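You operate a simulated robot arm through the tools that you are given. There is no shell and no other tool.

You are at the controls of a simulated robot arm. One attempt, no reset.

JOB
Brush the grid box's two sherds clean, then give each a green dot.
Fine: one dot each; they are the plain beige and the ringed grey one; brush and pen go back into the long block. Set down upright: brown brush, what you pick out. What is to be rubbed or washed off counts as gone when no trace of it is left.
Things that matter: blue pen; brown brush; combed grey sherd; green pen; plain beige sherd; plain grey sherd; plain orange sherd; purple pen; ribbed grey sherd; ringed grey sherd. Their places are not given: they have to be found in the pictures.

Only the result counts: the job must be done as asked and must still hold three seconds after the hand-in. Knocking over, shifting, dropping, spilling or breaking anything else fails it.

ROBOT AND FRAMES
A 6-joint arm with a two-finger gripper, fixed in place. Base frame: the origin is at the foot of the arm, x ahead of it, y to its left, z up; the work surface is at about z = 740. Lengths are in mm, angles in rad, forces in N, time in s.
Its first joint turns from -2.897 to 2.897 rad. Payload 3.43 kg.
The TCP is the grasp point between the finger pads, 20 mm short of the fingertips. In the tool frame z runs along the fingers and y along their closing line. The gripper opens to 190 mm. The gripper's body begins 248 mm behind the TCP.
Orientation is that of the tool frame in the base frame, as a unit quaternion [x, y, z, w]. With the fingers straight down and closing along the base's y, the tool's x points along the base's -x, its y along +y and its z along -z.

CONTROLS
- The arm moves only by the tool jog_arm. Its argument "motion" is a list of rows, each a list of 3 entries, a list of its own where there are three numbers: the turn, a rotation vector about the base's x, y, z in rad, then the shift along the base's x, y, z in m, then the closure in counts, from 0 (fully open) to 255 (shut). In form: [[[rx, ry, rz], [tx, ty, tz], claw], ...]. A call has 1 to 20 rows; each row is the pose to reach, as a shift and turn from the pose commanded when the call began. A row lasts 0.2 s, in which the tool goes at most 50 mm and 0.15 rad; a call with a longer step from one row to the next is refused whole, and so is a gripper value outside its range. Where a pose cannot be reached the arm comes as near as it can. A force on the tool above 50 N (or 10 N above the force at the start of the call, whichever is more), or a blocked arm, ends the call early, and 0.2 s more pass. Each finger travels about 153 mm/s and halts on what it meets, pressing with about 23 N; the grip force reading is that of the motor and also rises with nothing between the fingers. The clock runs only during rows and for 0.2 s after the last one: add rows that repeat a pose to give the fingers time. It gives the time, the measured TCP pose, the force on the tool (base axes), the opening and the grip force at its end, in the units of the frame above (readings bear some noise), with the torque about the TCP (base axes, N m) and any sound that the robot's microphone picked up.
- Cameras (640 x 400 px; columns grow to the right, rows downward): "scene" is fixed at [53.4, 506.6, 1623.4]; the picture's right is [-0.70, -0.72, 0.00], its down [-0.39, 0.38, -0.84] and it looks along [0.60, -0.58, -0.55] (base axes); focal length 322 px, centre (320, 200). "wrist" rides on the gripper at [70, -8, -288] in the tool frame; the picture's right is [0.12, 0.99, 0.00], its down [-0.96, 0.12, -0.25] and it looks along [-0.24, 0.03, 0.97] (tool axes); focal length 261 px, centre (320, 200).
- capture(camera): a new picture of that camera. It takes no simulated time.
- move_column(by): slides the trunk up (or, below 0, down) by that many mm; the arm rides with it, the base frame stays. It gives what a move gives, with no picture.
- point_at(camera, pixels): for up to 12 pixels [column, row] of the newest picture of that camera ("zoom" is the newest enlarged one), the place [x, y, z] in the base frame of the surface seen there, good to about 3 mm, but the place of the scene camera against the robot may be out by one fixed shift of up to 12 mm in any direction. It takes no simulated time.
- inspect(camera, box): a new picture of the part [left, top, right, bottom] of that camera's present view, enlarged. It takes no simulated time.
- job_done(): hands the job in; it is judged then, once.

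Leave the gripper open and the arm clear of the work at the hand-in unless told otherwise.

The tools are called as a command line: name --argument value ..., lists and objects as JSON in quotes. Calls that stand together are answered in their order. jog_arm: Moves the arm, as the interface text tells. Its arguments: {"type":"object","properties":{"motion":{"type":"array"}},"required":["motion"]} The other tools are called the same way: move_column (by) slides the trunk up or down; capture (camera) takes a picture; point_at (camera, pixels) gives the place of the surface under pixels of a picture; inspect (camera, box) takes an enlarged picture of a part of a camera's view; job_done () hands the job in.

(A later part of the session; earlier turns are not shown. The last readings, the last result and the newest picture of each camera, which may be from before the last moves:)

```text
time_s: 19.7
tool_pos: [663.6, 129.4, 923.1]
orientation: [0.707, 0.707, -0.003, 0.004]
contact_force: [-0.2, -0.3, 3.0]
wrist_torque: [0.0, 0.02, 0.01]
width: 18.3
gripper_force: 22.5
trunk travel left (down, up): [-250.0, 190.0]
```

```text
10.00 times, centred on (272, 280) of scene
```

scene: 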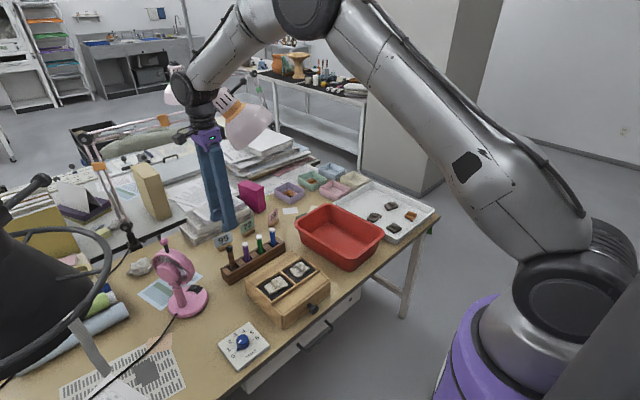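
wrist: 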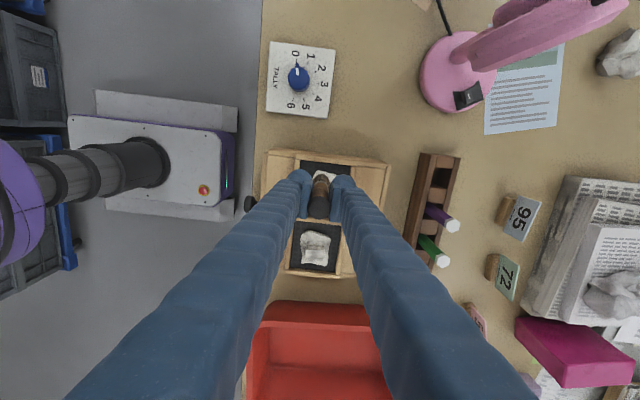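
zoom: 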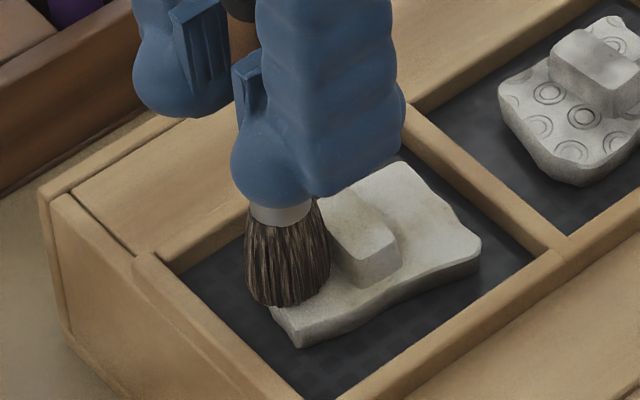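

Only 3 N here. I'll lift the brush and move it aside to see whether the swept strip changed.

jog_arm --motion '[[[0, 0, 0], [0, 0, 0.01], 255], [[0, 0, 0], [0, 0, 0.03], 255], [[0, 0, 0], [0.04, 0.02, 0.04], 255], [[0, 0, 0], [0.08, 0.04, 0.05], 255], [[0, 0, 0], [0.08, 0.06, 0.06], 255], [[0, 0, 0], [0.08, 0.06, 0.06], 255]]'

inspect --camera "scene" --box '[240, 255, 320, 305]'

capture --camera "wrist"

```text
time_s: 21.1
tool_pos: [744.8, 189.4, 981.6]
orientation: [0.707, 0.707, -0.004, 0.003]
contact_force: [0.3, 0.2, -0.8]
wrist_torque: [-0.07, 0.04, 0.02]
width: 17.9
gripper_force: 22.3
trunk travel left (down, up): [-250.0, 190.0]
```

```text
8.00 times, centred on (280, 280) of scene
```

zoom: 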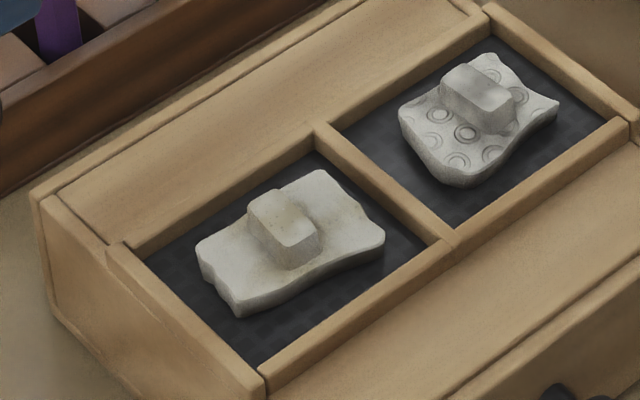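

```text
taken
```

wrist: 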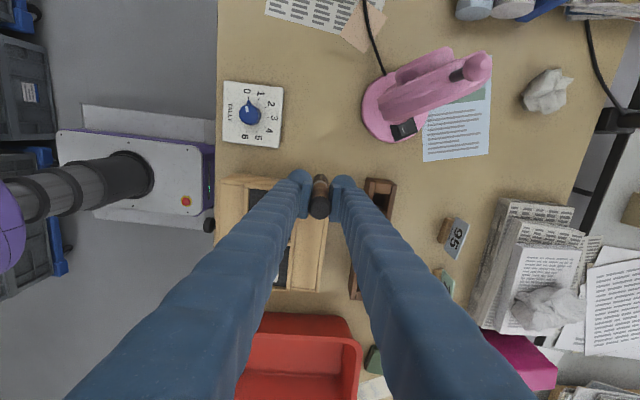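

inspect --camera "scene" --box '[258, 270, 298, 295]'

inspect --camera "scene" --box '[285, 258, 325, 283]'

```text
16.00 times, centred on (278, 282) of scene
```

zoom: 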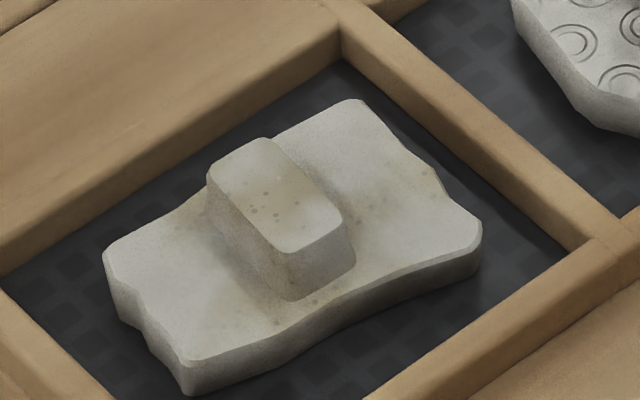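

```text
16.00 times, centred on (305, 270) of scene
```

zoom: 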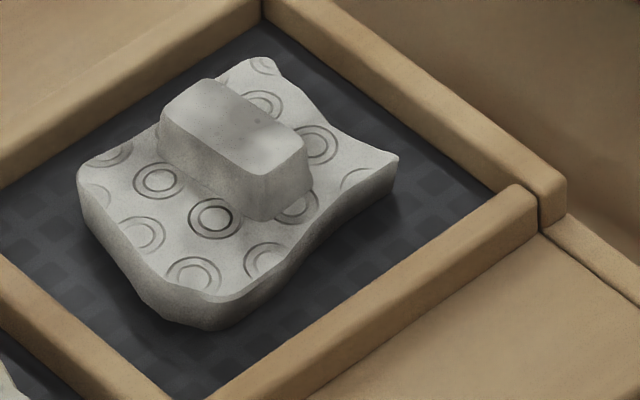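

No clear change yet. I'll do firm strokes (about 8 N) back and forth on the +y part of the beige sherd and read the force during it.

jog_arm --motion '[[[0, 0, 0], [-0.04, -0.03, -0.01], 255], [[0, 0, 0], [-0.08, -0.0605, -0.02], 255], [[0, 0, 0], [-0.083, -0.0605, -0.045], 255], [[0, 0, 0], [-0.083, -0.0605, -0.058], 255], [[0, 0, 0], [-0.083, -0.0605, -0.0612], 255], [[0, 0, 0], [-0.089, -0.0605, -0.0612], 255], [[0, 0, 0], [-0.095, -0.0605, -0.0612], 255], [[0, 0, 0], [-0.089, -0.0605, -0.0612], 255], [[0, 0, 0], [-0.083, -0.0605, -0.0612], 255], [[0, 0, 0], [-0.077, -0.0605, -0.0612], 255], [[0, 0, 0], [-0.071, -0.0605, -0.0612], 255], [[0, 0, 0], [-0.077, -0.0605, -0.0612], 255], [[0, 0, 0], [-0.083, -0.0605, -0.0612], 255]]'

inspect --camera "scene" --box '[258, 265, 298, 290]'

```text
refused: row 1 steps farther than a row can; nothing moved
```

```text
16.00 times, centred on (278, 278) of scene
```

zoom: 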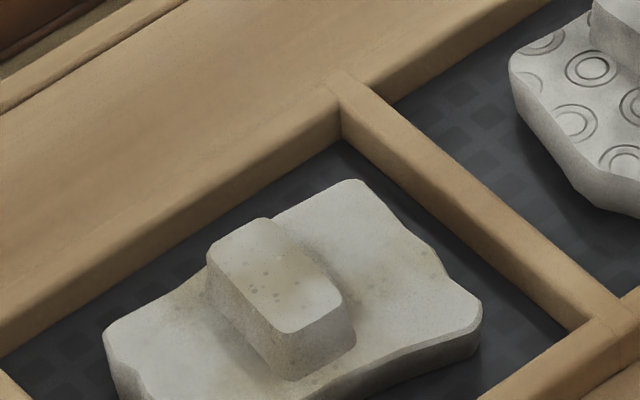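

The first step was too long; same motion split smaller.

jog_arm --motion '[[[0, 0, 0], [-0.028, -0.02, -0.005], 255], [[0, 0, 0], [-0.056, -0.04, -0.01], 255], [[0, 0, 0], [-0.083, -0.0605, -0.02], 255], [[0, 0, 0], [-0.083, -0.0605, -0.045], 255], [[0, 0, 0], [-0.083, -0.0605, -0.058], 255], [[0, 0, 0], [-0.083, -0.0605, -0.0612], 255], [[0, 0, 0], [-0.089, -0.0605, -0.0612], 255], [[0, 0, 0], [-0.095, -0.0605, -0.0612], 255], [[0, 0, 0], [-0.089, -0.0605, -0.0612], 255], [[0, 0, 0], [-0.083, -0.0605, -0.0612], 255], [[0, 0, 0], [-0.077, -0.0605, -0.0612], 255], [[0, 0, 0], [-0.071, -0.0605, -0.0612], 255], [[0, 0, 0], [-0.077, -0.0605, -0.0612], 255], [[0, 0, 0], [-0.083, -0.0605, -0.0612], 255]]'

inspect --camera "scene" --box '[258, 270, 298, 295]'

```text
time_s: 24.1
tool_pos: [660.6, 128.9, 921.6]
orientation: [0.707, 0.707, -0.003, 0.003]
contact_force: [0.6, -0.6, -0.2]
wrist_torque: [0.0, -0.03, -0.01]
width: 18.1
gripper_force: 22.7
trunk travel left (down, up): [-250.0, 190.0]
```

```text
16.00 times, centred on (278, 282) of scene
```

zoom: 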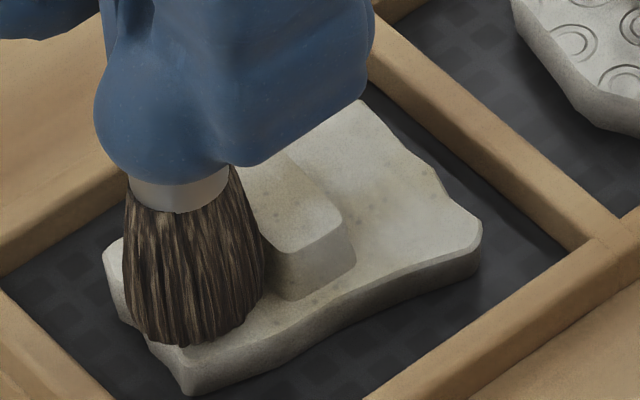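

Zero force at z 921.6, so the brush slid up a little in the grip under the earlier push. I'll press lightly: 1.2 mm lower, with strokes.

jog_arm --motion '[[[0, 0, 0], [0, 0, -0.0012], 255], [[0, 0, 0], [-0.006, 0, -0.0012], 255], [[0, 0, 0], [-0.012, 0, -0.0012], 255], [[0, 0, 0], [-0.006, 0, -0.0012], 255], [[0, 0, 0], [0, 0, -0.0012], 255], [[0, 0, 0], [0.006, 0, -0.0012], 255], [[0, 0, 0], [0, 0, -0.0012], 255]]'

inspect --camera "scene" --box '[258, 270, 298, 295]'

```text
time_s: 25.7
tool_pos: [660.1, 128.9, 919.4]
orientation: [0.708, 0.707, -0.003, 0.004]
contact_force: [-0.7, -0.4, -0.1]
wrist_torque: [0.0, -0.03, 0.02]
width: 18.5
gripper_force: 23.1
trunk travel left (down, up): [-250.0, 190.0]
```

```text
16.00 times, centred on (278, 282) of scene
```

zoom: 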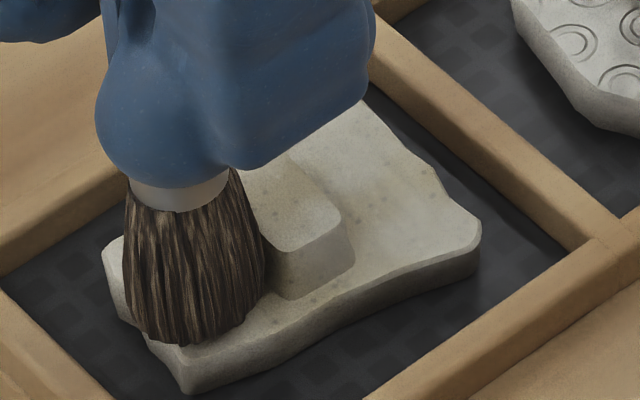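

The dust on the whole plate looks slightly fainter than before, though force is ~0. I'll add a run of strokes at this height and compare.

jog_arm --motion '[[[0, 0, 0], [-0.01, 0, -0.0005], 255], [[0, 0, 0], [0.01, 0, -0.0005], 255], [[0, 0, 0], [-0.01, 0, -0.0005], 255], [[0, 0, 0], [0.01, 0, -0.0005], 255], [[0, 0, 0], [-0.01, 0, -0.0005], 255], [[0, 0, 0], [0.01, 0, -0.0005], 255], [[0, 0, 0], [-0.01, 0, -0.0005], 255], [[0, 0, 0], [0.01, 0, -0.0005], 255], [[0, 0, 0], [-0.01, 0, -0.0005], 255], [[0, 0, 0], [0, 0, -0.0005], 255]]'

inspect --camera "scene" --box '[258, 270, 298, 295]'

```text
time_s: 27.9
tool_pos: [661.7, 128.8, 920.0]
orientation: [0.707, 0.707, -0.003, 0.004]
contact_force: [-0.2, -0.6, -0.9]
wrist_torque: [-0.02, -0.08, 0.04]
width: 18.1
gripper_force: 23.6
trunk travel left (down, up): [-250.0, 190.0]
```

```text
16.00 times, centred on (278, 282) of scene
```

zoom: 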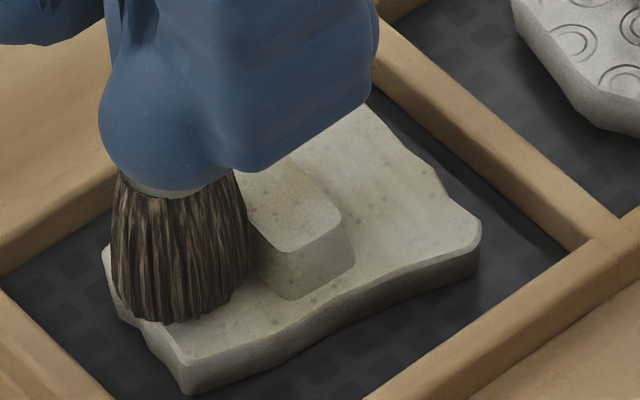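

The dust is clearly fading over the whole sherd, but the brush has crept up or tilted in the grip (ferrule almost hidden). Checking with the wrist camera.

inspect --camera "wrist" --box '[270, 140, 370, 240]'

inspect --camera "scene" --box '[230, 225, 310, 295]'

```text
4.00 times, centred on (320, 190) of wrist
```

zoom: 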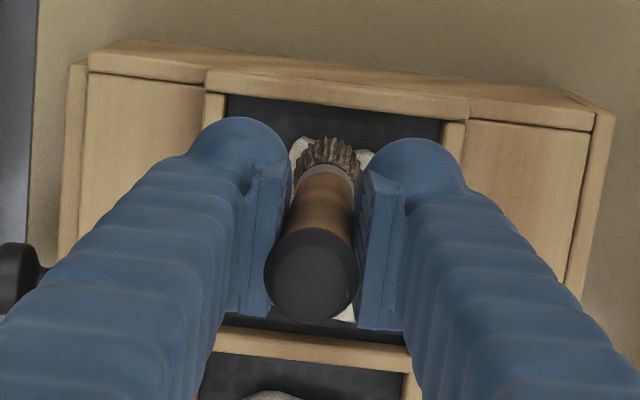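

```text
5.71 times, centred on (270, 260) of scene
```

zoom: 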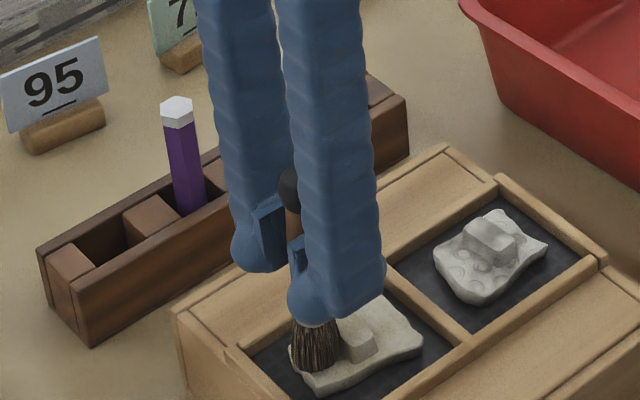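

The brush is still held well. Dust seems to fade over the whole sherd with strokes, so I'll do another run at the same height.

jog_arm --motion '[[[0, 0, 0], [-0.01, 0, 0], 255], [[0, 0, 0], [0.008, 0, 0], 255], [[0, 0, 0], [-0.01, 0, 0], 255], [[0, 0, 0], [0.008, 0, 0], 255], [[0, 0, 0], [-0.01, 0, 0], 255], [[0, 0, 0], [0.008, 0, 0], 255], [[0, 0, 0], [-0.01, 0, 0], 255], [[0, 0, 0], [0, 0, 0], 255]]'

inspect --camera "scene" --box '[258, 270, 298, 295]'

```text
time_s: 29.7
tool_pos: [661.6, 129.6, 918.3]
orientation: [0.707, 0.707, -0.004, 0.003]
contact_force: [0.3, 0.1, 0.0]
wrist_torque: [0.04, -0.1, -0.01]
width: 18.2
gripper_force: 23.1
trunk travel left (down, up): [-250.0, 190.0]
```

```text
16.00 times, centred on (278, 282) of scene
```

zoom: 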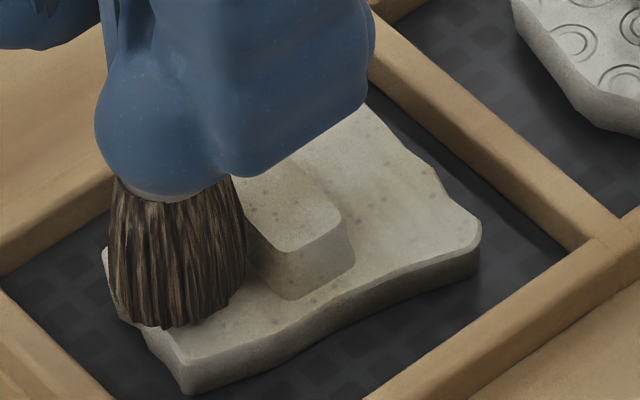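

More fading. Now I'll work the other parts too: lift over the lug and stroke the -y part of the beige sherd (y ≈ 84) along x.

jog_arm --motion '[[[0, 0, 0], [0, 0, 0.022], 255], [[0, 0, 0], [0, -0.0455, 0.022], 255], [[0, 0, 0], [0, -0.0455, 0.008], 255], [[0, 0, 0], [0, -0.0455, -0.0004], 255], [[0, 0, 0], [-0.01, -0.0455, -0.0004], 255], [[0, 0, 0], [-0.02, -0.0455, -0.0004], 255], [[0, 0, 0], [-0.005, -0.0455, -0.0004], 255], [[0, 0, 0], [0.01, -0.0455, -0.0004], 255], [[0, 0, 0], [0.018, -0.0455, -0.0004], 255], [[0, 0, 0], [0, -0.0455, -0.0004], 255], [[0, 0, 0], [-0.018, -0.0455, -0.0004], 255], [[0, 0, 0], [0, -0.0455, -0.0004], 255], [[0, 0, 0], [0.016, -0.0455, -0.0004], 255], [[0, 0, 0], [0, -0.0455, -0.0004], 255]]'

inspect --camera "scene" --box '[258, 270, 298, 295]'

```text
time_s: 32.7
tool_pos: [660.0, 83.3, 918.9]
orientation: [0.707, 0.707, -0.002, 0.004]
contact_force: [-1.0, 0.7, 0.2]
wrist_torque: [-0.01, -0.03, -0.01]
width: 18.0
gripper_force: 22.9
trunk travel left (down, up): [-250.0, 190.0]
```

```text
16.00 times, centred on (278, 282) of scene
```

zoom: 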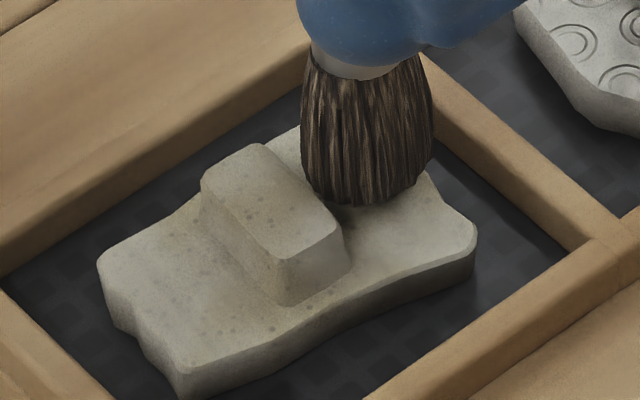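

Clear progress: the plate is getting beiger. More strokes on this side, 0.8 mm lower.

jog_arm --motion '[[[0, 0, 0], [0, -0.001, -0.0008], 255], [[0, 0, 0], [-0.01, -0.001, -0.0008], 255], [[0, 0, 0], [-0.018, -0.001, -0.0008], 255], [[0, 0, 0], [-0.003, -0.001, -0.0008], 255], [[0, 0, 0], [0.014, -0.001, -0.0008], 255], [[0, 0, 0], [-0.002, -0.001, -0.0008], 255], [[0, 0, 0], [-0.018, -0.001, -0.0008], 255], [[0, 0, 0], [-0.002, -0.001, -0.0008], 255], [[0, 0, 0], [0.014, -0.001, -0.0008], 255], [[0, 0, 0], [-0.002, -0.001, -0.0008], 255], [[0, 0, 0], [-0.018, -0.001, -0.0008], 255], [[0, 0, 0], [-0.002, -0.001, -0.0008], 255], [[0, 0, 0], [0.014, -0.001, -0.0008], 255], [[0, 0, 0], [0, -0.001, -0.0008], 255]]'

inspect --camera "scene" --box '[258, 270, 298, 295]'

```text
time_s: 35.7
tool_pos: [660.2, 82.6, 918.1]
orientation: [0.707, 0.708, -0.003, 0.004]
contact_force: [-0.2, -0.1, -0.7]
wrist_torque: [-0.01, 0.0, -0.04]
width: 18.6
gripper_force: 23.2
trunk travel left (down, up): [-250.0, 190.0]
```

```text
16.00 times, centred on (278, 282) of scene
```

zoom: 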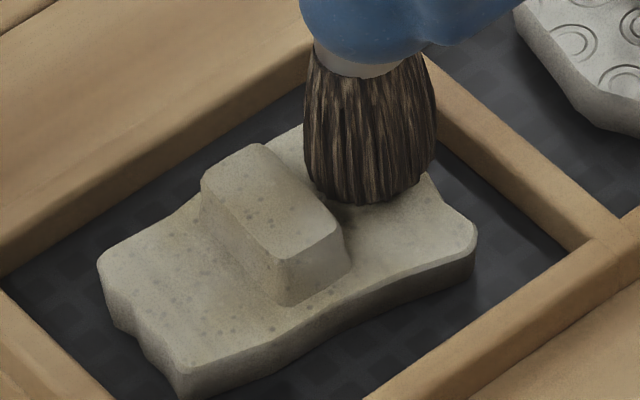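

Fading continues. Repeating with a full set of 20 rows of strokes.

jog_arm --motion '[[[0, 0, 0], [-0.016, 0, -0.0004], 255], [[0, 0, 0], [0.0, 0, -0.0004], 255], [[0, 0, 0], [0.014, 0, -0.0004], 255], [[0, 0, 0], [0.0, 0, -0.0004], 255], [[0, 0, 0], [-0.016, 0, -0.0004], 255], [[0, 0, 0], [0.0, 0, -0.0004], 255], [[0, 0, 0], [0.014, 0, -0.0004], 255], [[0, 0, 0], [0.0, 0, -0.0004], 255], [[0, 0, 0], [-0.016, 0, -0.0004], 255], [[0, 0, 0], [0.0, 0, -0.0004], 255], [[0, 0, 0], [0.014, 0, -0.0004], 255], [[0, 0, 0], [0.0, 0, -0.0004], 255], [[0, 0, 0], [-0.016, 0, -0.0004], 255], [[0, 0, 0], [0.0, 0, -0.0004], 255], [[0, 0, 0], [0.014, 0, -0.0004], 255], [[0, 0, 0], [0.0, 0, -0.0004], 255], [[0, 0, 0], [-0.016, 0, -0.0004], 255], [[0, 0, 0], [0.0, 0, -0.0004], 255], [[0, 0, 0], [0.014, 0, -0.0004], 255], [[0, 0, 0], [0.0, 0, -0.0004], 255]]'

inspect --camera "scene" --box '[258, 270, 298, 295]'

```text
time_s: 39.9
tool_pos: [660.5, 82.1, 917.6]
orientation: [0.707, 0.707, -0.003, 0.004]
contact_force: [-0.7, -1.3, -1.1]
wrist_torque: [0.02, -0.01, 0.01]
width: 18.2
gripper_force: 22.9
trunk travel left (down, up): [-250.0, 190.0]
```

```text
16.00 times, centred on (278, 282) of scene
```

zoom: 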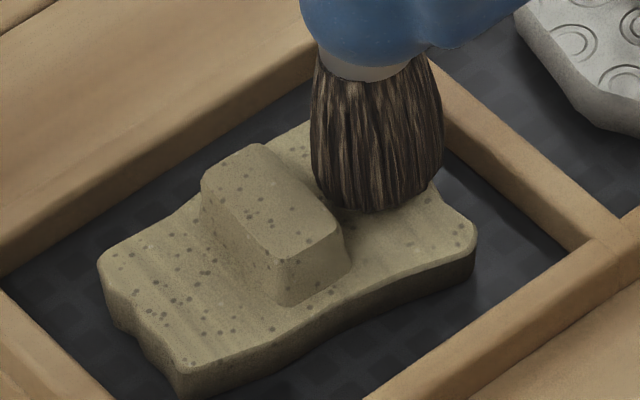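

The sherd now looks beige with speckles. One more set of strokes to make sure no trace is left, then compare.

jog_arm --motion '[[[0, 0, 0], [-0.016, 0, -0.0002], 255], [[0, 0, 0], [0.0, 0, -0.0002], 255], [[0, 0, 0], [0.014, 0, -0.0002], 255], [[0, 0, 0], [0.0, 0, -0.0002], 255], [[0, 0, 0], [-0.016, 0, -0.0002], 255], [[0, 0, 0], [0.0, 0, -0.0002], 255], [[0, 0, 0], [0.014, 0, -0.0002], 255], [[0, 0, 0], [0.0, 0, -0.0002], 255], [[0, 0, 0], [-0.016, 0, -0.0002], 255], [[0, 0, 0], [0.0, 0, -0.0002], 255], [[0, 0, 0], [0.014, 0, -0.0002], 255], [[0, 0, 0], [0.0, 0, -0.0002], 255], [[0, 0, 0], [-0.016, 0, -0.0002], 255], [[0, 0, 0], [0.0, 0, -0.0002], 255], [[0, 0, 0], [0.014, 0, -0.0002], 255], [[0, 0, 0], [0.0, 0, -0.0002], 255]]'

inspect --camera "scene" --box '[258, 270, 298, 295]'

```text
time_s: 43.3
tool_pos: [661.1, 82.1, 918.5]
orientation: [0.708, 0.706, -0.003, 0.004]
contact_force: [-0.2, 0.3, -0.8]
wrist_torque: [0.02, -0.01, 0.0]
width: 18.6
gripper_force: 23.4
trunk travel left (down, up): [-250.0, 190.0]
```

```text
16.00 times, centred on (278, 282) of scene
```

zoom: 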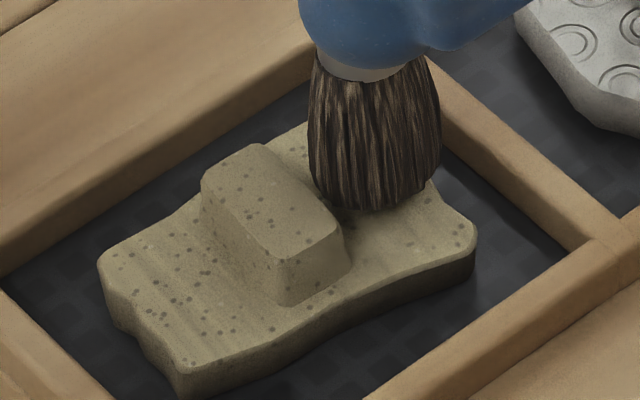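

No further change, so the beige sherd is clean. Now lift, cross the divider and stroke the ringed sherd's +y part (y ≈ 25.5), clear of its lug.

jog_arm --motion '[[[0, 0, 0], [0, 0, 0.022], 255], [[0, 0, 0], [0, -0.028, 0.024], 255], [[0, 0, 0], [0, -0.0567, 0.024], 255], [[0, 0, 0], [0, -0.0567, 0.008], 255], [[0, 0, 0], [0, -0.0567, 0.002], 255], [[0, 0, 0], [0, -0.0567, 0.0004], 255], [[0, 0, 0], [-0.006, -0.0567, 0.0], 255], [[0, 0, 0], [-0.012, -0.0567, 0.0], 255], [[0, 0, 0], [0, -0.0567, 0.0], 255], [[0, 0, 0], [0.012, -0.0567, 0.0], 255], [[0, 0, 0], [0, -0.0567, 0.0], 255]]'

inspect --camera "scene" --box '[280, 253, 328, 283]'

```text
time_s: 45.7
tool_pos: [660.7, 26.0, 917.0]
orientation: [0.707, 0.707, -0.004, 0.004]
contact_force: [-0.2, 0.4, -0.3]
wrist_torque: [0.01, -0.01, -0.01]
width: 17.9
gripper_force: 23.0
trunk travel left (down, up): [-250.0, 190.0]
```

```text
13.33 times, centred on (304, 268) of scene
```

zoom: 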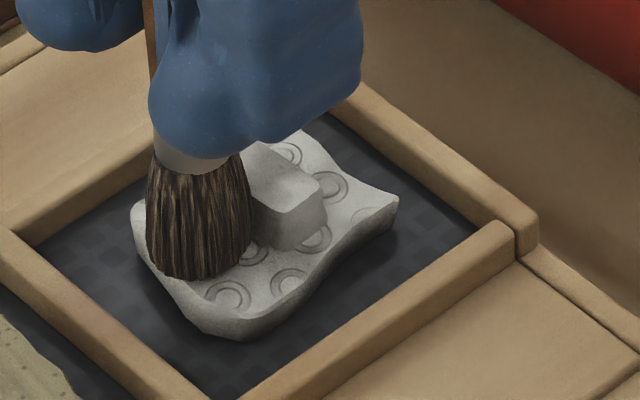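

The tuft sits on the ringed plate beside the lug. Running strokes of ±12 mm along x.

jog_arm --motion '[[[0, 0, 0], [-0.012, 0.0005, -0.0005], 255], [[0, 0, 0], [0.0, 0.0005, -0.0005], 255], [[0, 0, 0], [0.012, 0.0005, -0.0005], 255], [[0, 0, 0], [0.0, 0.0005, -0.0005], 255], [[0, 0, 0], [-0.012, 0.0005, -0.0005], 255], [[0, 0, 0], [0.0, 0.0005, -0.0005], 255], [[0, 0, 0], [0.012, 0.0005, -0.0005], 255], [[0, 0, 0], [0.0, 0.0005, -0.0005], 255], [[0, 0, 0], [-0.012, 0.0005, -0.0005], 255], [[0, 0, 0], [0.0, 0.0005, -0.0005], 255], [[0, 0, 0], [0.012, 0.0005, -0.0005], 255], [[0, 0, 0], [0.0, 0.0005, -0.0005], 255], [[0, 0, 0], [-0.012, 0.0005, -0.0005], 255], [[0, 0, 0], [0.0, 0.0005, -0.0005], 255], [[0, 0, 0], [0.012, 0.0005, -0.0005], 255], [[0, 0, 0], [0.0, 0.0005, -0.0005], 255]]'

inspect --camera "scene" --box '[280, 253, 328, 283]'

```text
time_s: 49.1
tool_pos: [661.5, 26.2, 916.2]
orientation: [0.707, 0.708, -0.004, 0.004]
contact_force: [-1.8, 0.7, 5.9]
wrist_torque: [0.03, 0.15, 0.05]
width: 17.9
gripper_force: 22.8
trunk travel left (down, up): [-250.0, 190.0]
```

```text
13.33 times, centred on (304, 268) of scene
```

zoom: 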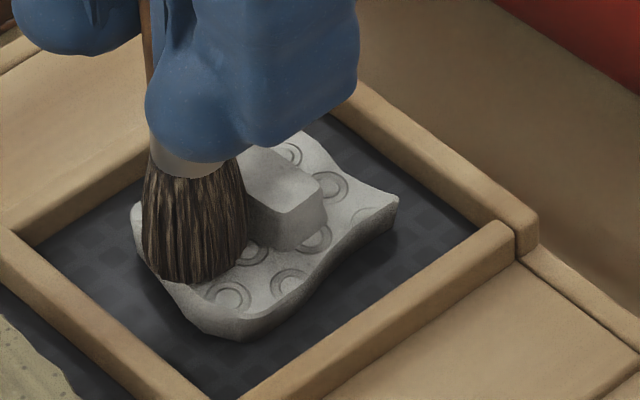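

Contact now 5.9 N and the plate has darkened a bit. Continuing.

jog_arm --motion '[[[0, 0, 0], [-0.013, 0, 0], 255], [[0, 0, 0], [0.0, 0, 0], 255], [[0, 0, 0], [0.012, 0, 0], 255], [[0, 0, 0], [0.0, 0, 0], 255], [[0, 0, 0], [-0.013, 0, 0], 255], [[0, 0, 0], [0.0, 0, 0], 255], [[0, 0, 0], [0.012, 0, 0], 255], [[0, 0, 0], [0.0, 0, 0], 255], [[0, 0, 0], [-0.013, 0, 0], 255], [[0, 0, 0], [0.0, 0, 0], 255], [[0, 0, 0], [0.012, 0, 0], 255], [[0, 0, 0], [0.0, 0, 0], 255], [[0, 0, 0], [-0.013, 0, 0], 255], [[0, 0, 0], [0.0, 0, 0], 255], [[0, 0, 0], [0.012, 0, 0], 255], [[0, 0, 0], [0.0, 0, 0], 255], [[0, 0, 0], [-0.013, 0, 0], 255], [[0, 0, 0], [0.0, 0, 0], 255], [[0, 0, 0], [0.012, 0, 0], 255], [[0, 0, 0], [0.0, 0, 0], 255]]'

inspect --camera "scene" --box '[280, 253, 328, 283]'

```text
time_s: 53.3
tool_pos: [661.2, 26.1, 918.1]
orientation: [0.707, 0.707, -0.003, 0.004]
contact_force: [0.3, -0.4, -1.2]
wrist_torque: [0.0, -0.01, 0.0]
width: 18.3
gripper_force: 22.5
trunk travel left (down, up): [-250.0, 190.0]
```

```text
13.33 times, centred on (304, 268) of scene
```

zoom: 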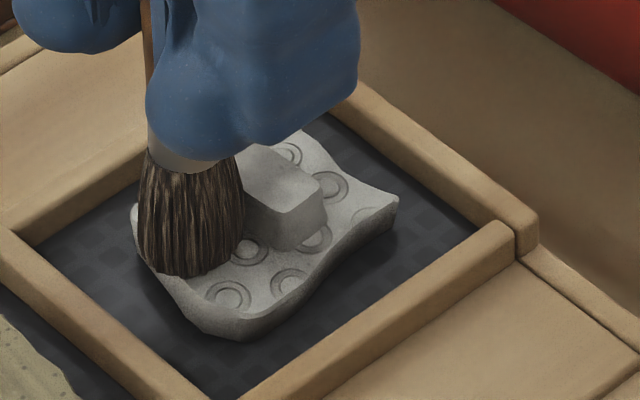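

Force has relaxed to zero (the brush creeps up in the grip). Lowering 0.8 mm and stroking again.

jog_arm --motion '[[[0, 0, 0], [0, 0, -0.0008], 255], [[0, 0, 0], [-0.013, 0, -0.0008], 255], [[0, 0, 0], [0.0, 0, -0.0008], 255], [[0, 0, 0], [0.012, 0, -0.0008], 255], [[0, 0, 0], [0.0, 0, -0.0008], 255], [[0, 0, 0], [-0.013, 0, -0.0008], 255], [[0, 0, 0], [0.0, 0, -0.0008], 255], [[0, 0, 0], [0.012, 0, -0.0008], 255], [[0, 0, 0], [0.0, 0, -0.001], 255], [[0, 0, 0], [-0.013, 0, -0.001], 255], [[0, 0, 0], [0.0, 0, -0.001], 255], [[0, 0, 0], [0.012, 0, -0.001], 255], [[0, 0, 0], [0.0, 0, -0.0012], 255], [[0, 0, 0], [-0.013, 0, -0.0012], 255], [[0, 0, 0], [0.0, 0, -0.0012], 255], [[0, 0, 0], [0.012, 0, -0.0012], 255], [[0, 0, 0], [0.0, 0, -0.0014], 255], [[0, 0, 0], [-0.013, 0, -0.0014], 255], [[0, 0, 0], [0.0, 0, -0.0014], 255]]'

inspect --camera "scene" --box '[280, 253, 328, 283]'

```text
time_s: 57.3
tool_pos: [661.6, 25.9, 916.2]
orientation: [0.707, 0.707, -0.004, 0.004]
contact_force: [0.0, -0.7, 0.8]
wrist_torque: [-0.01, 0.02, 0.0]
width: 18.4
gripper_force: 23.2
trunk travel left (down, up): [-250.0, 190.0]
```

```text
13.33 times, centred on (304, 268) of scene
```

zoom: 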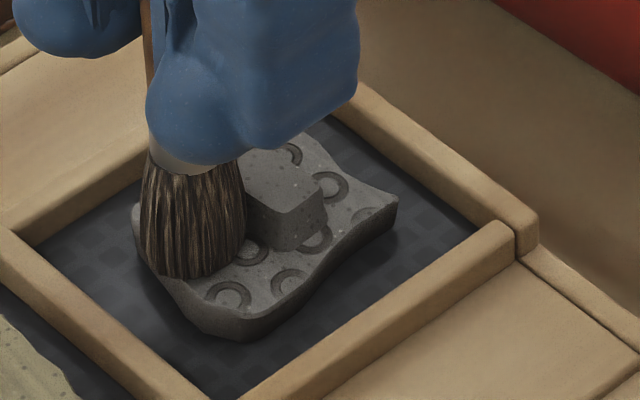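

Great progress: much darker grey. Another set with the same slow lowering.

jog_arm --motion '[[[0, 0, 0], [0, 0, -0.0004], 255], [[0, 0, 0], [-0.013, 0, -0.0004], 255], [[0, 0, 0], [0.0, 0, -0.0004], 255], [[0, 0, 0], [0.012, 0, -0.0004], 255], [[0, 0, 0], [0.0, 0, -0.0006], 255], [[0, 0, 0], [-0.013, 0, -0.0006], 255], [[0, 0, 0], [0.0, 0, -0.0006], 255], [[0, 0, 0], [0.012, 0, -0.0006], 255], [[0, 0, 0], [0.0, 0, -0.0008], 255], [[0, 0, 0], [-0.013, 0, -0.0008], 255], [[0, 0, 0], [0.0, 0, -0.0008], 255], [[0, 0, 0], [0.012, 0, -0.0008], 255], [[0, 0, 0], [0.0, 0, -0.001], 255], [[0, 0, 0], [-0.013, 0, -0.001], 255], [[0, 0, 0], [0.0, 0, -0.001], 255], [[0, 0, 0], [0.012, 0, -0.001], 255], [[0, 0, 0], [0.0, 0, -0.0012], 255], [[0, 0, 0], [-0.013, 0, -0.0012], 255], [[0, 0, 0], [0.0, 0, -0.0012], 255]]'

inspect --camera "scene" --box '[280, 253, 328, 283]'

```text
time_s: 61.3
tool_pos: [660.2, 25.3, 913.5]
orientation: [0.707, 0.707, -0.004, 0.004]
contact_force: [-0.4, 0.5, -0.1]
wrist_torque: [0.03, 0.01, -0.02]
width: 18.4
gripper_force: 23.1
trunk travel left (down, up): [-250.0, 190.0]
```

```text
13.33 times, centred on (304, 268) of scene
```

zoom: 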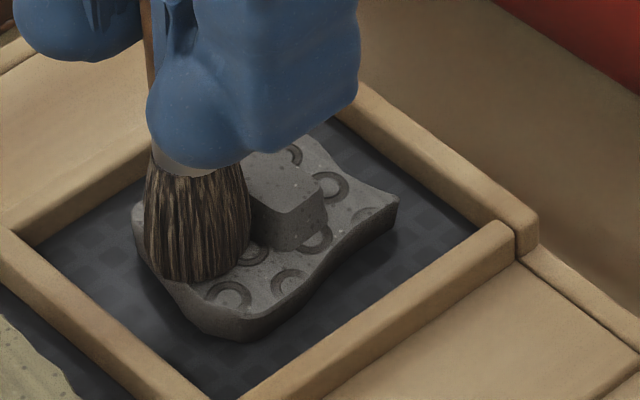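

Almost no change from before, so it is about clean. One last set to be sure.

jog_arm --motion '[[[0, 0, 0], [0, 0, -0.0003], 255], [[0, 0, 0], [-0.013, 0, -0.0003], 255], [[0, 0, 0], [0.0, 0, -0.0003], 255], [[0, 0, 0], [0.012, 0, -0.0003], 255], [[0, 0, 0], [0.0, 0, -0.0003], 255], [[0, 0, 0], [-0.013, 0, -0.0003], 255], [[0, 0, 0], [0.0, 0, -0.0003], 255], [[0, 0, 0], [0.012, 0, -0.0005], 255], [[0, 0, 0], [0.0, 0, -0.0005], 255], [[0, 0, 0], [-0.013, 0, -0.0005], 255], [[0, 0, 0], [0.0, 0, -0.0005], 255], [[0, 0, 0], [0.012, 0, -0.0005], 255], [[0, 0, 0], [0.0, 0, -0.0005], 255], [[0, 0, 0], [-0.013, 0, -0.0005], 255], [[0, 0, 0], [0.0, 0, 0.0], 255], [[0, 0, 0], [0.0, 0, 0.02], 255], [[0, 0, 0], [0.0, 0, 0.05], 255], [[0, 0, 0], [0.03, 0.02, 0.065], 255], [[0, 0, 0], [0.06, 0.04, 0.065], 255], [[0, 0, 0], [0.06, 0.04, 0.065], 255]]'

inspect --camera "scene" --box '[280, 253, 328, 283]'

inspect --camera "scene" --box '[230, 215, 326, 285]'

capture --camera "wrist"

```text
time_s: 65.5
tool_pos: [719.4, 67.4, 978.8]
orientation: [0.708, 0.707, -0.004, 0.004]
contact_force: [0.0, 0.1, -0.1]
wrist_torque: [-0.02, -0.01, -0.03]
width: 18.2
gripper_force: 22.9
trunk travel left (down, up): [-250.0, 190.0]
```

```text
13.33 times, centred on (304, 268) of scene
```

zoom: 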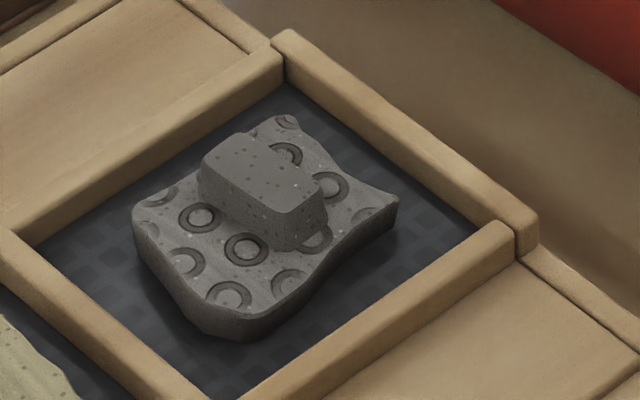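

```text
5.71 times, centred on (278, 250) of scene
```

zoom: 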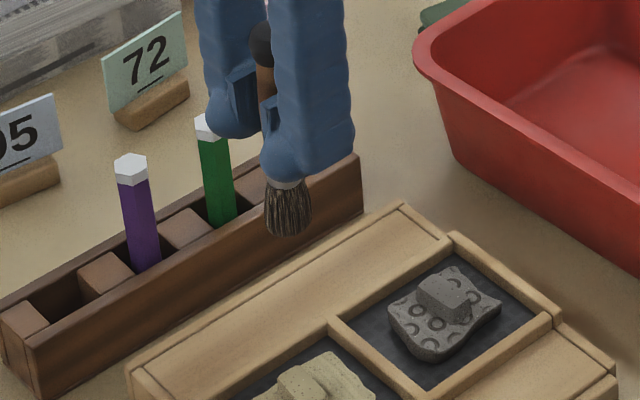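

```text
taken
```

wrist: 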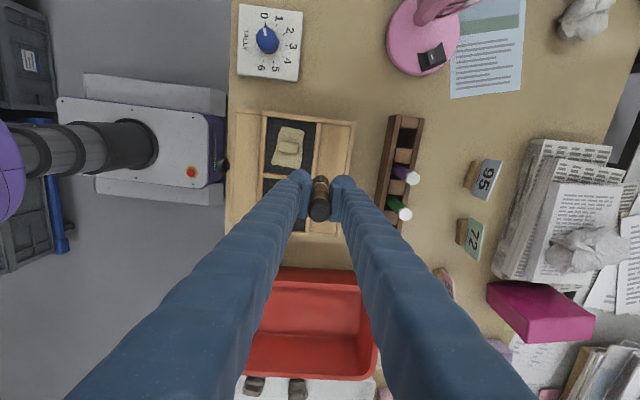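

Both sherds look clean. Before returning the brush, I'll check how it hangs in the grip (tilt, tip position).

inspect --camera "wrist" --box '[280, 150, 360, 230]'

inspect --camera "scene" --box '[256, 210, 304, 260]'

point_at --camera "zoom" --pixels '[[285, 220], [275, 250], [300, 250], [285, 265], [310, 265], [330, 260], [270, 20], [275, 70]]'

```text
5.00 times, centred on (320, 190) of wrist
```

zoom: 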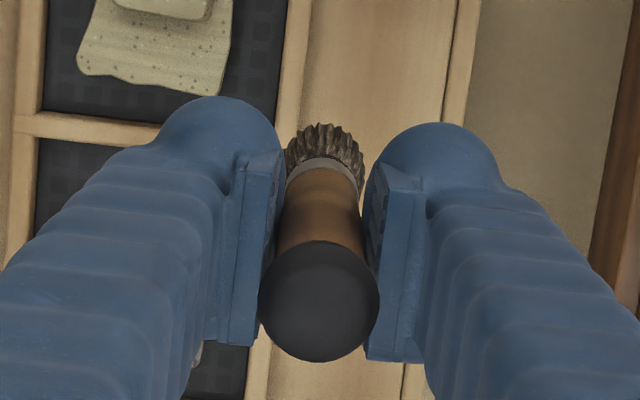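

```text
8.00 times, centred on (280, 235) of scene
```

zoom: 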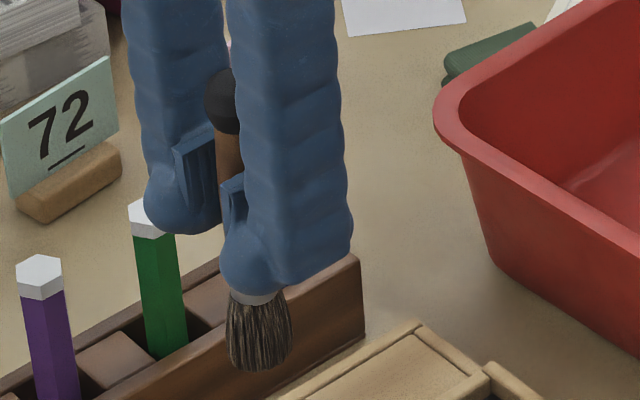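

```text
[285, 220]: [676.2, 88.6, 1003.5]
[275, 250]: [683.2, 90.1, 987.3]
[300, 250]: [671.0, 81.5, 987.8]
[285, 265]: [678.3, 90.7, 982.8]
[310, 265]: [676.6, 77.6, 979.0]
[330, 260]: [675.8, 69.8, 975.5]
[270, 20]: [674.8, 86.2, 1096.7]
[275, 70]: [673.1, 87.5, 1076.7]
```

The brush hangs straight, tip now ≈ 85.5 mm below TCP. Next: carry it at this height back over its slot at (864, 145.5) and lower so the tip is just above the block.

jog_arm --motion '[[[0, 0, 0], [0.035, 0.0196, 0], 255], [[0, 0, 0], [0.07, 0.0391, 0], 255], [[0, 0, 0], [0.105, 0.0587, 0], 255], [[0, 0, 0], [0.1404, 0.0782, 0], 255], [[0, 0, 0], [0.1404, 0.0782, 0], 255], [[0, 0, 0], [0.1404, 0.0782, -0.035], 255], [[0, 0, 0], [0.1404, 0.0782, -0.065], 255], [[0, 0, 0], [0.1404, 0.0782, -0.08], 255], [[0, 0, 0], [0.1404, 0.0782, -0.08], 255]]'

inspect --camera "wrist" --box '[270, 130, 370, 230]'

inspect --camera "scene" --box '[205, 235, 269, 285]'

```text
time_s: 67.5
tool_pos: [861.8, 144.6, 899.6]
orientation: [0.707, 0.707, -0.003, 0.004]
contact_force: [0.3, -0.1, -0.5]
wrist_torque: [-0.02, 0.03, -0.03]
width: 18.2
gripper_force: 22.9
trunk travel left (down, up): [-250.0, 190.0]
```

```text
4.00 times, centred on (320, 180) of wrist
```

zoom: 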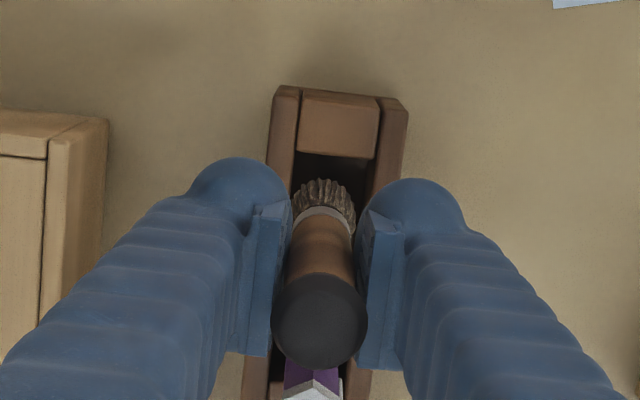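

```text
8.00 times, centred on (237, 260) of scene
```

zoom: 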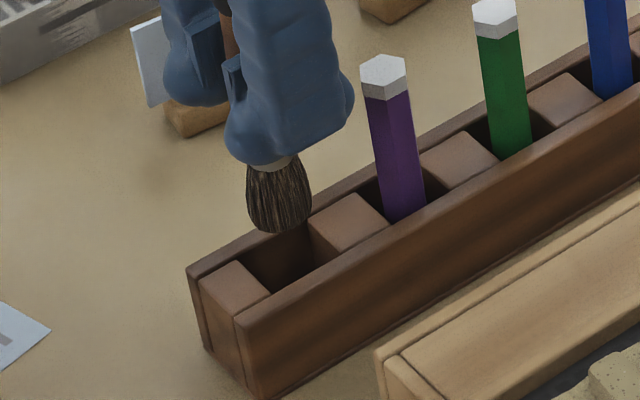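

The tip is just above its slot; by my projection the slot's centre is ≈ 3 mm to +x and 1.5 mm to +y of the brush axis. I'll correct that and lower to about 3 mm above the floor.

jog_arm --motion '[[[0, 0, 0], [0.003, 0.0015, 0], 255], [[0, 0, 0], [0.003, 0.0015, -0.01], 255], [[0, 0, 0], [0.003, 0.0015, -0.025], 255], [[0, 0, 0], [0.003, 0.0015, -0.04], 255], [[0, 0, 0], [0.003, 0.0015, -0.055], 255], [[0, 0, 0], [0.003, 0.0015, -0.066], 255], [[0, 0, 0], [0.003, 0.0015, -0.066], 255]]'

inspect --camera "scene" --box '[205, 235, 269, 285]'

inspect --camera "wrist" --box '[270, 130, 370, 230]'

```text
time_s: 69.1
tool_pos: [864.0, 147.0, 833.1]
orientation: [0.706, 0.708, -0.004, 0.004]
contact_force: [0.6, -0.6, -0.8]
wrist_torque: [-0.02, -0.01, 0.04]
width: 18.4
gripper_force: 22.8
trunk travel left (down, up): [-250.0, 190.0]
```

```text
8.00 times, centred on (237, 260) of scene
```

zoom: 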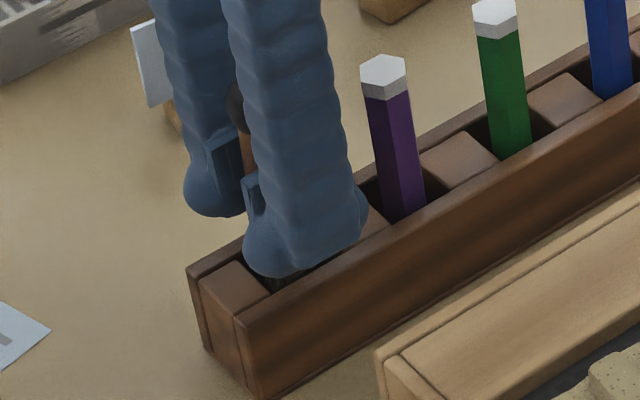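

```text
4.00 times, centred on (320, 180) of wrist
```

zoom: 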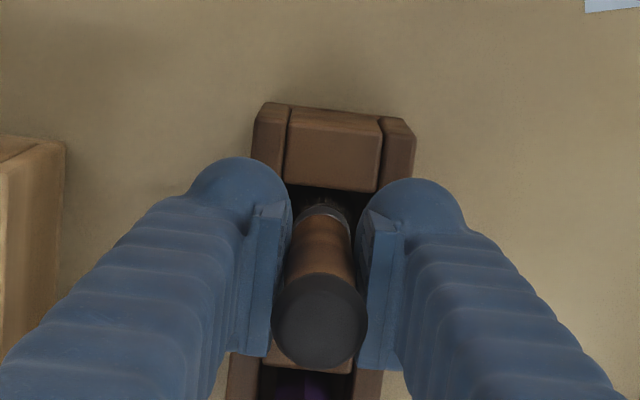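

It's in the slot without contact. Lowering up to 4 mm to feel the floor.

jog_arm --motion '[[[0, 0, 0], [0, 0, -0.002], 255], [[0, 0, 0], [0, 0, -0.004], 255], [[0, 0, 0], [0, 0, -0.004], 255]]'

```text
time_s: 69.9
tool_pos: [864.0, 145.3, 829.6]
orientation: [0.707, 0.707, -0.004, 0.004]
contact_force: [-0.3, 0.7, -0.6]
wrist_torque: [-0.01, 0.01, 0.01]
width: 18.1
gripper_force: 22.8
trunk travel left (down, up): [-250.0, 190.0]
```

No contact yet; lowering 3 mm more.

jog_arm --motion '[[[0, 0, 0], [0, 0, -0.0015], 255], [[0, 0, 0], [0, 0, -0.003], 255], [[0, 0, 0], [0, 0, -0.003], 255]]'

```text
time_s: 70.7
tool_pos: [864.1, 145.1, 828.5]
orientation: [0.707, 0.707, -0.003, 0.005]
contact_force: [-1.2, -1.2, 14.9]
wrist_torque: [-0.03, 0.03, 0.02]
width: 18.4
gripper_force: 23.0
trunk travel left (down, up): [-250.0, 190.0]
```

Floor reached (14.9 N). Easing up 1.5 mm, then opening to 44 mm.

jog_arm --motion '[[[0, 0, 0], [0, 0, 0.0015], 255], [[0, 0, 0], [0, 0, 0.0015], 240], [[0, 0, 0], [0, 0, 0.0015], 225], [[0, 0, 0], [0, 0, 0.0015], 196], [[0, 0, 0], [0, 0, 0.0015], 196]]'

inspect --camera "wrist" --box '[270, 130, 370, 230]'

inspect --camera "scene" --box '[205, 235, 269, 285]'

```text
time_s: 71.9
tool_pos: [864.3, 146.6, 828.3]
orientation: [0.707, 0.707, -0.004, 0.003]
contact_force: [-0.2, -0.1, 0.4]
wrist_torque: [0.02, 0.0, -0.01]
width: 43.9
gripper_force: 0.0
trunk travel left (down, up): [-250.0, 190.0]
```

```text
4.00 times, centred on (320, 180) of wrist
```

zoom: 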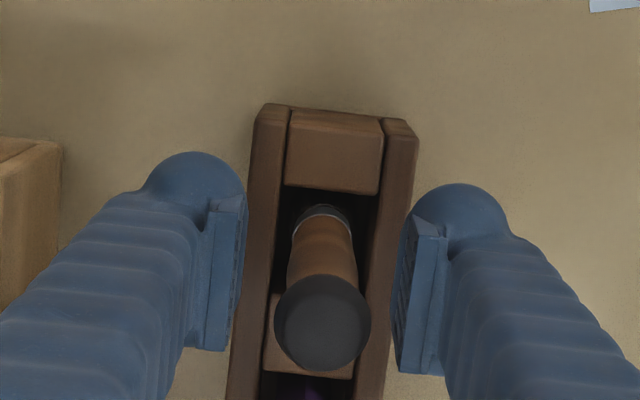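

```text
8.00 times, centred on (237, 260) of scene
```

zoom: 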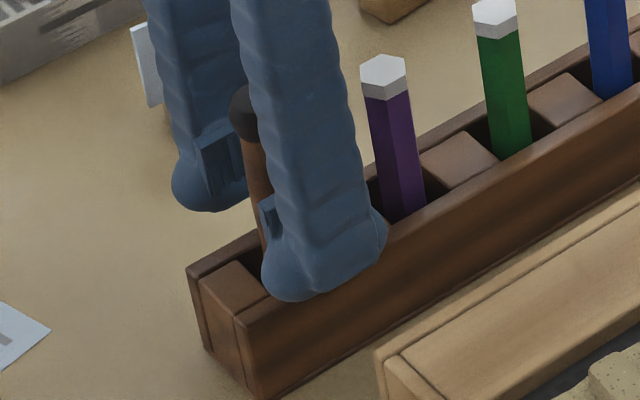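

Brush released and standing. Retracting straight up 170 mm.

jog_arm --motion '[[[0, 0, 0], [0, 0, 0.02], 196], [[0, 0, 0], [0, 0, 0.06], 196], [[0, 0, 0], [0, 0, 0.1], 196], [[0, 0, 0], [0, 0, 0.14], 196], [[0, 0, 0], [0, 0, 0.172], 196], [[0, 0, 0], [0, 0, 0.172], 196]]'

inspect --camera "scene" --box '[205, 220, 301, 290]'

capture --camera "wrist"

```text
time_s: 73.3
tool_pos: [863.4, 146.3, 998.7]
orientation: [0.707, 0.707, -0.004, 0.004]
contact_force: [0.0, -1.1, -0.7]
wrist_torque: [0.0, 0.01, 0.0]
width: 44.1
gripper_force: 0.0
trunk travel left (down, up): [-250.0, 190.0]
```

```text
5.71 times, centred on (253, 255) of scene
```

zoom: 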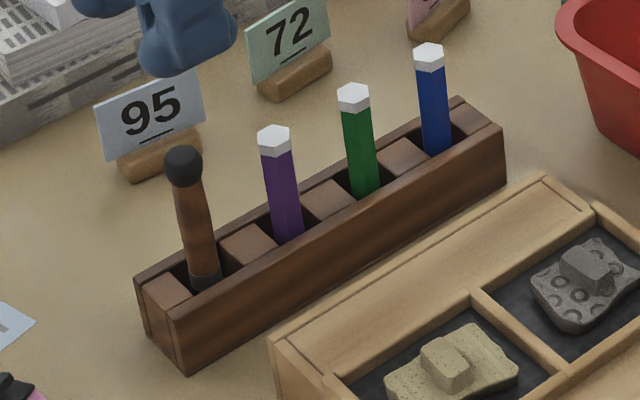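

```text
taken
```

wrist: 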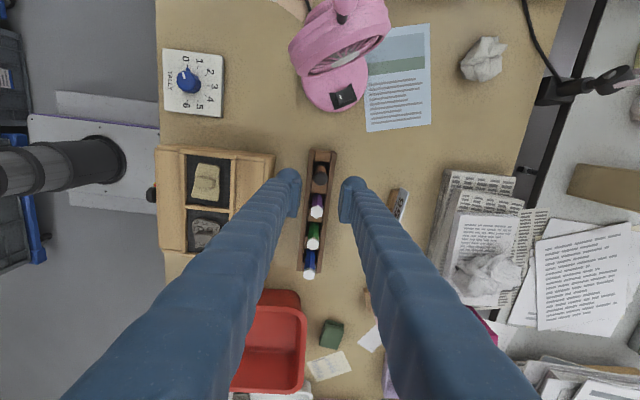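

Brush is back in its slot, upright; both sherds are clean. For the green pen at (862, 29) I'll keep closing along x but lean the hand toward +y by 0.4 rad, which keeps its body clear of the lamp. Tilting here first.

jog_arm --motion '[[[-0.1, 0, 0], [0, 0, 0], 196], [[-0.2, 0, 0], [0, 0, 0], 196], [[-0.3, 0, 0], [0, 0, 0], 196], [[-0.4, 0, 0], [0, 0, 0], 196], [[-0.4, 0, 0], [0, 0, 0], 196]]'

capture --camera "scene"

capture --camera "wrist"

```text
time_s: 74.5
tool_pos: [864.8, 147.3, 999.4]
orientation: [0.692, 0.693, -0.144, 0.145]
contact_force: [0.3, 0.2, 0.0]
wrist_torque: [-0.11, -0.05, 0.03]
width: 44.0
gripper_force: 0.0
trunk travel left (down, up): [-250.0, 190.0]
```

```text
taken
```

scene: 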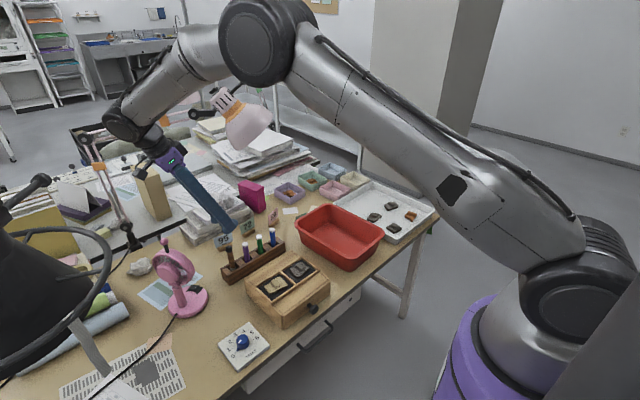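

```text
taken
```

wrist: 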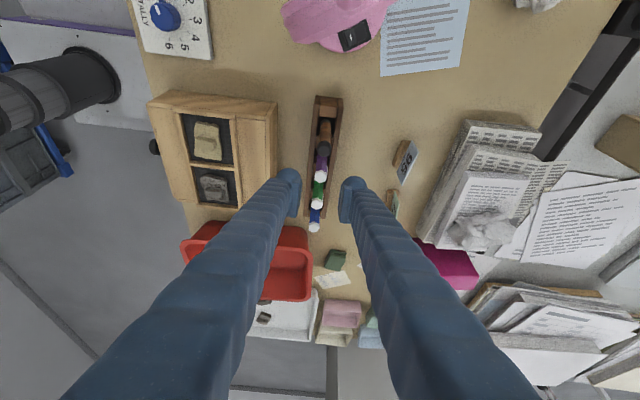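

The hand leans cleanly to +y. I'll check how far the lamp's arm is from the robot's wrist, and re-measure the green pen.

point_at --camera "scene" --pixels '[[165, 121], [84, 139], [195, 115], [100, 170], [125, 120], [150, 145], [112, 105], [140, 150]]'

inspect --camera "wrist" --box '[290, 140, 354, 240]'

point_at --camera "wrist" --pixels '[[317, 204], [316, 203], [318, 205], [321, 174], [314, 227], [320, 185]]'

```text
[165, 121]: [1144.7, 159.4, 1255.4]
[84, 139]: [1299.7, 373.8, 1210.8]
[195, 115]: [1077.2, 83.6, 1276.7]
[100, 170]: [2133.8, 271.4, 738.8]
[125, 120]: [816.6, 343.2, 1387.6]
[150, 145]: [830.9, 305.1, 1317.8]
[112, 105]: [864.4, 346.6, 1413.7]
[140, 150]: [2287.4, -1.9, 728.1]
```

```text
4.00 times, centred on (322, 190) of wrist
```

zoom: 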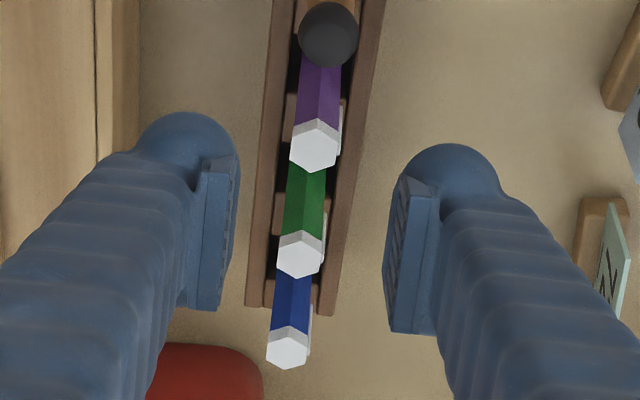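

```text
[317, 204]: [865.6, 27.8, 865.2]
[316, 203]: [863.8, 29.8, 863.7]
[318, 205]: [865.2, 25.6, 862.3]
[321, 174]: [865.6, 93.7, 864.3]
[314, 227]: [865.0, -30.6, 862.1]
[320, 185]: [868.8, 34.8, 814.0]
```

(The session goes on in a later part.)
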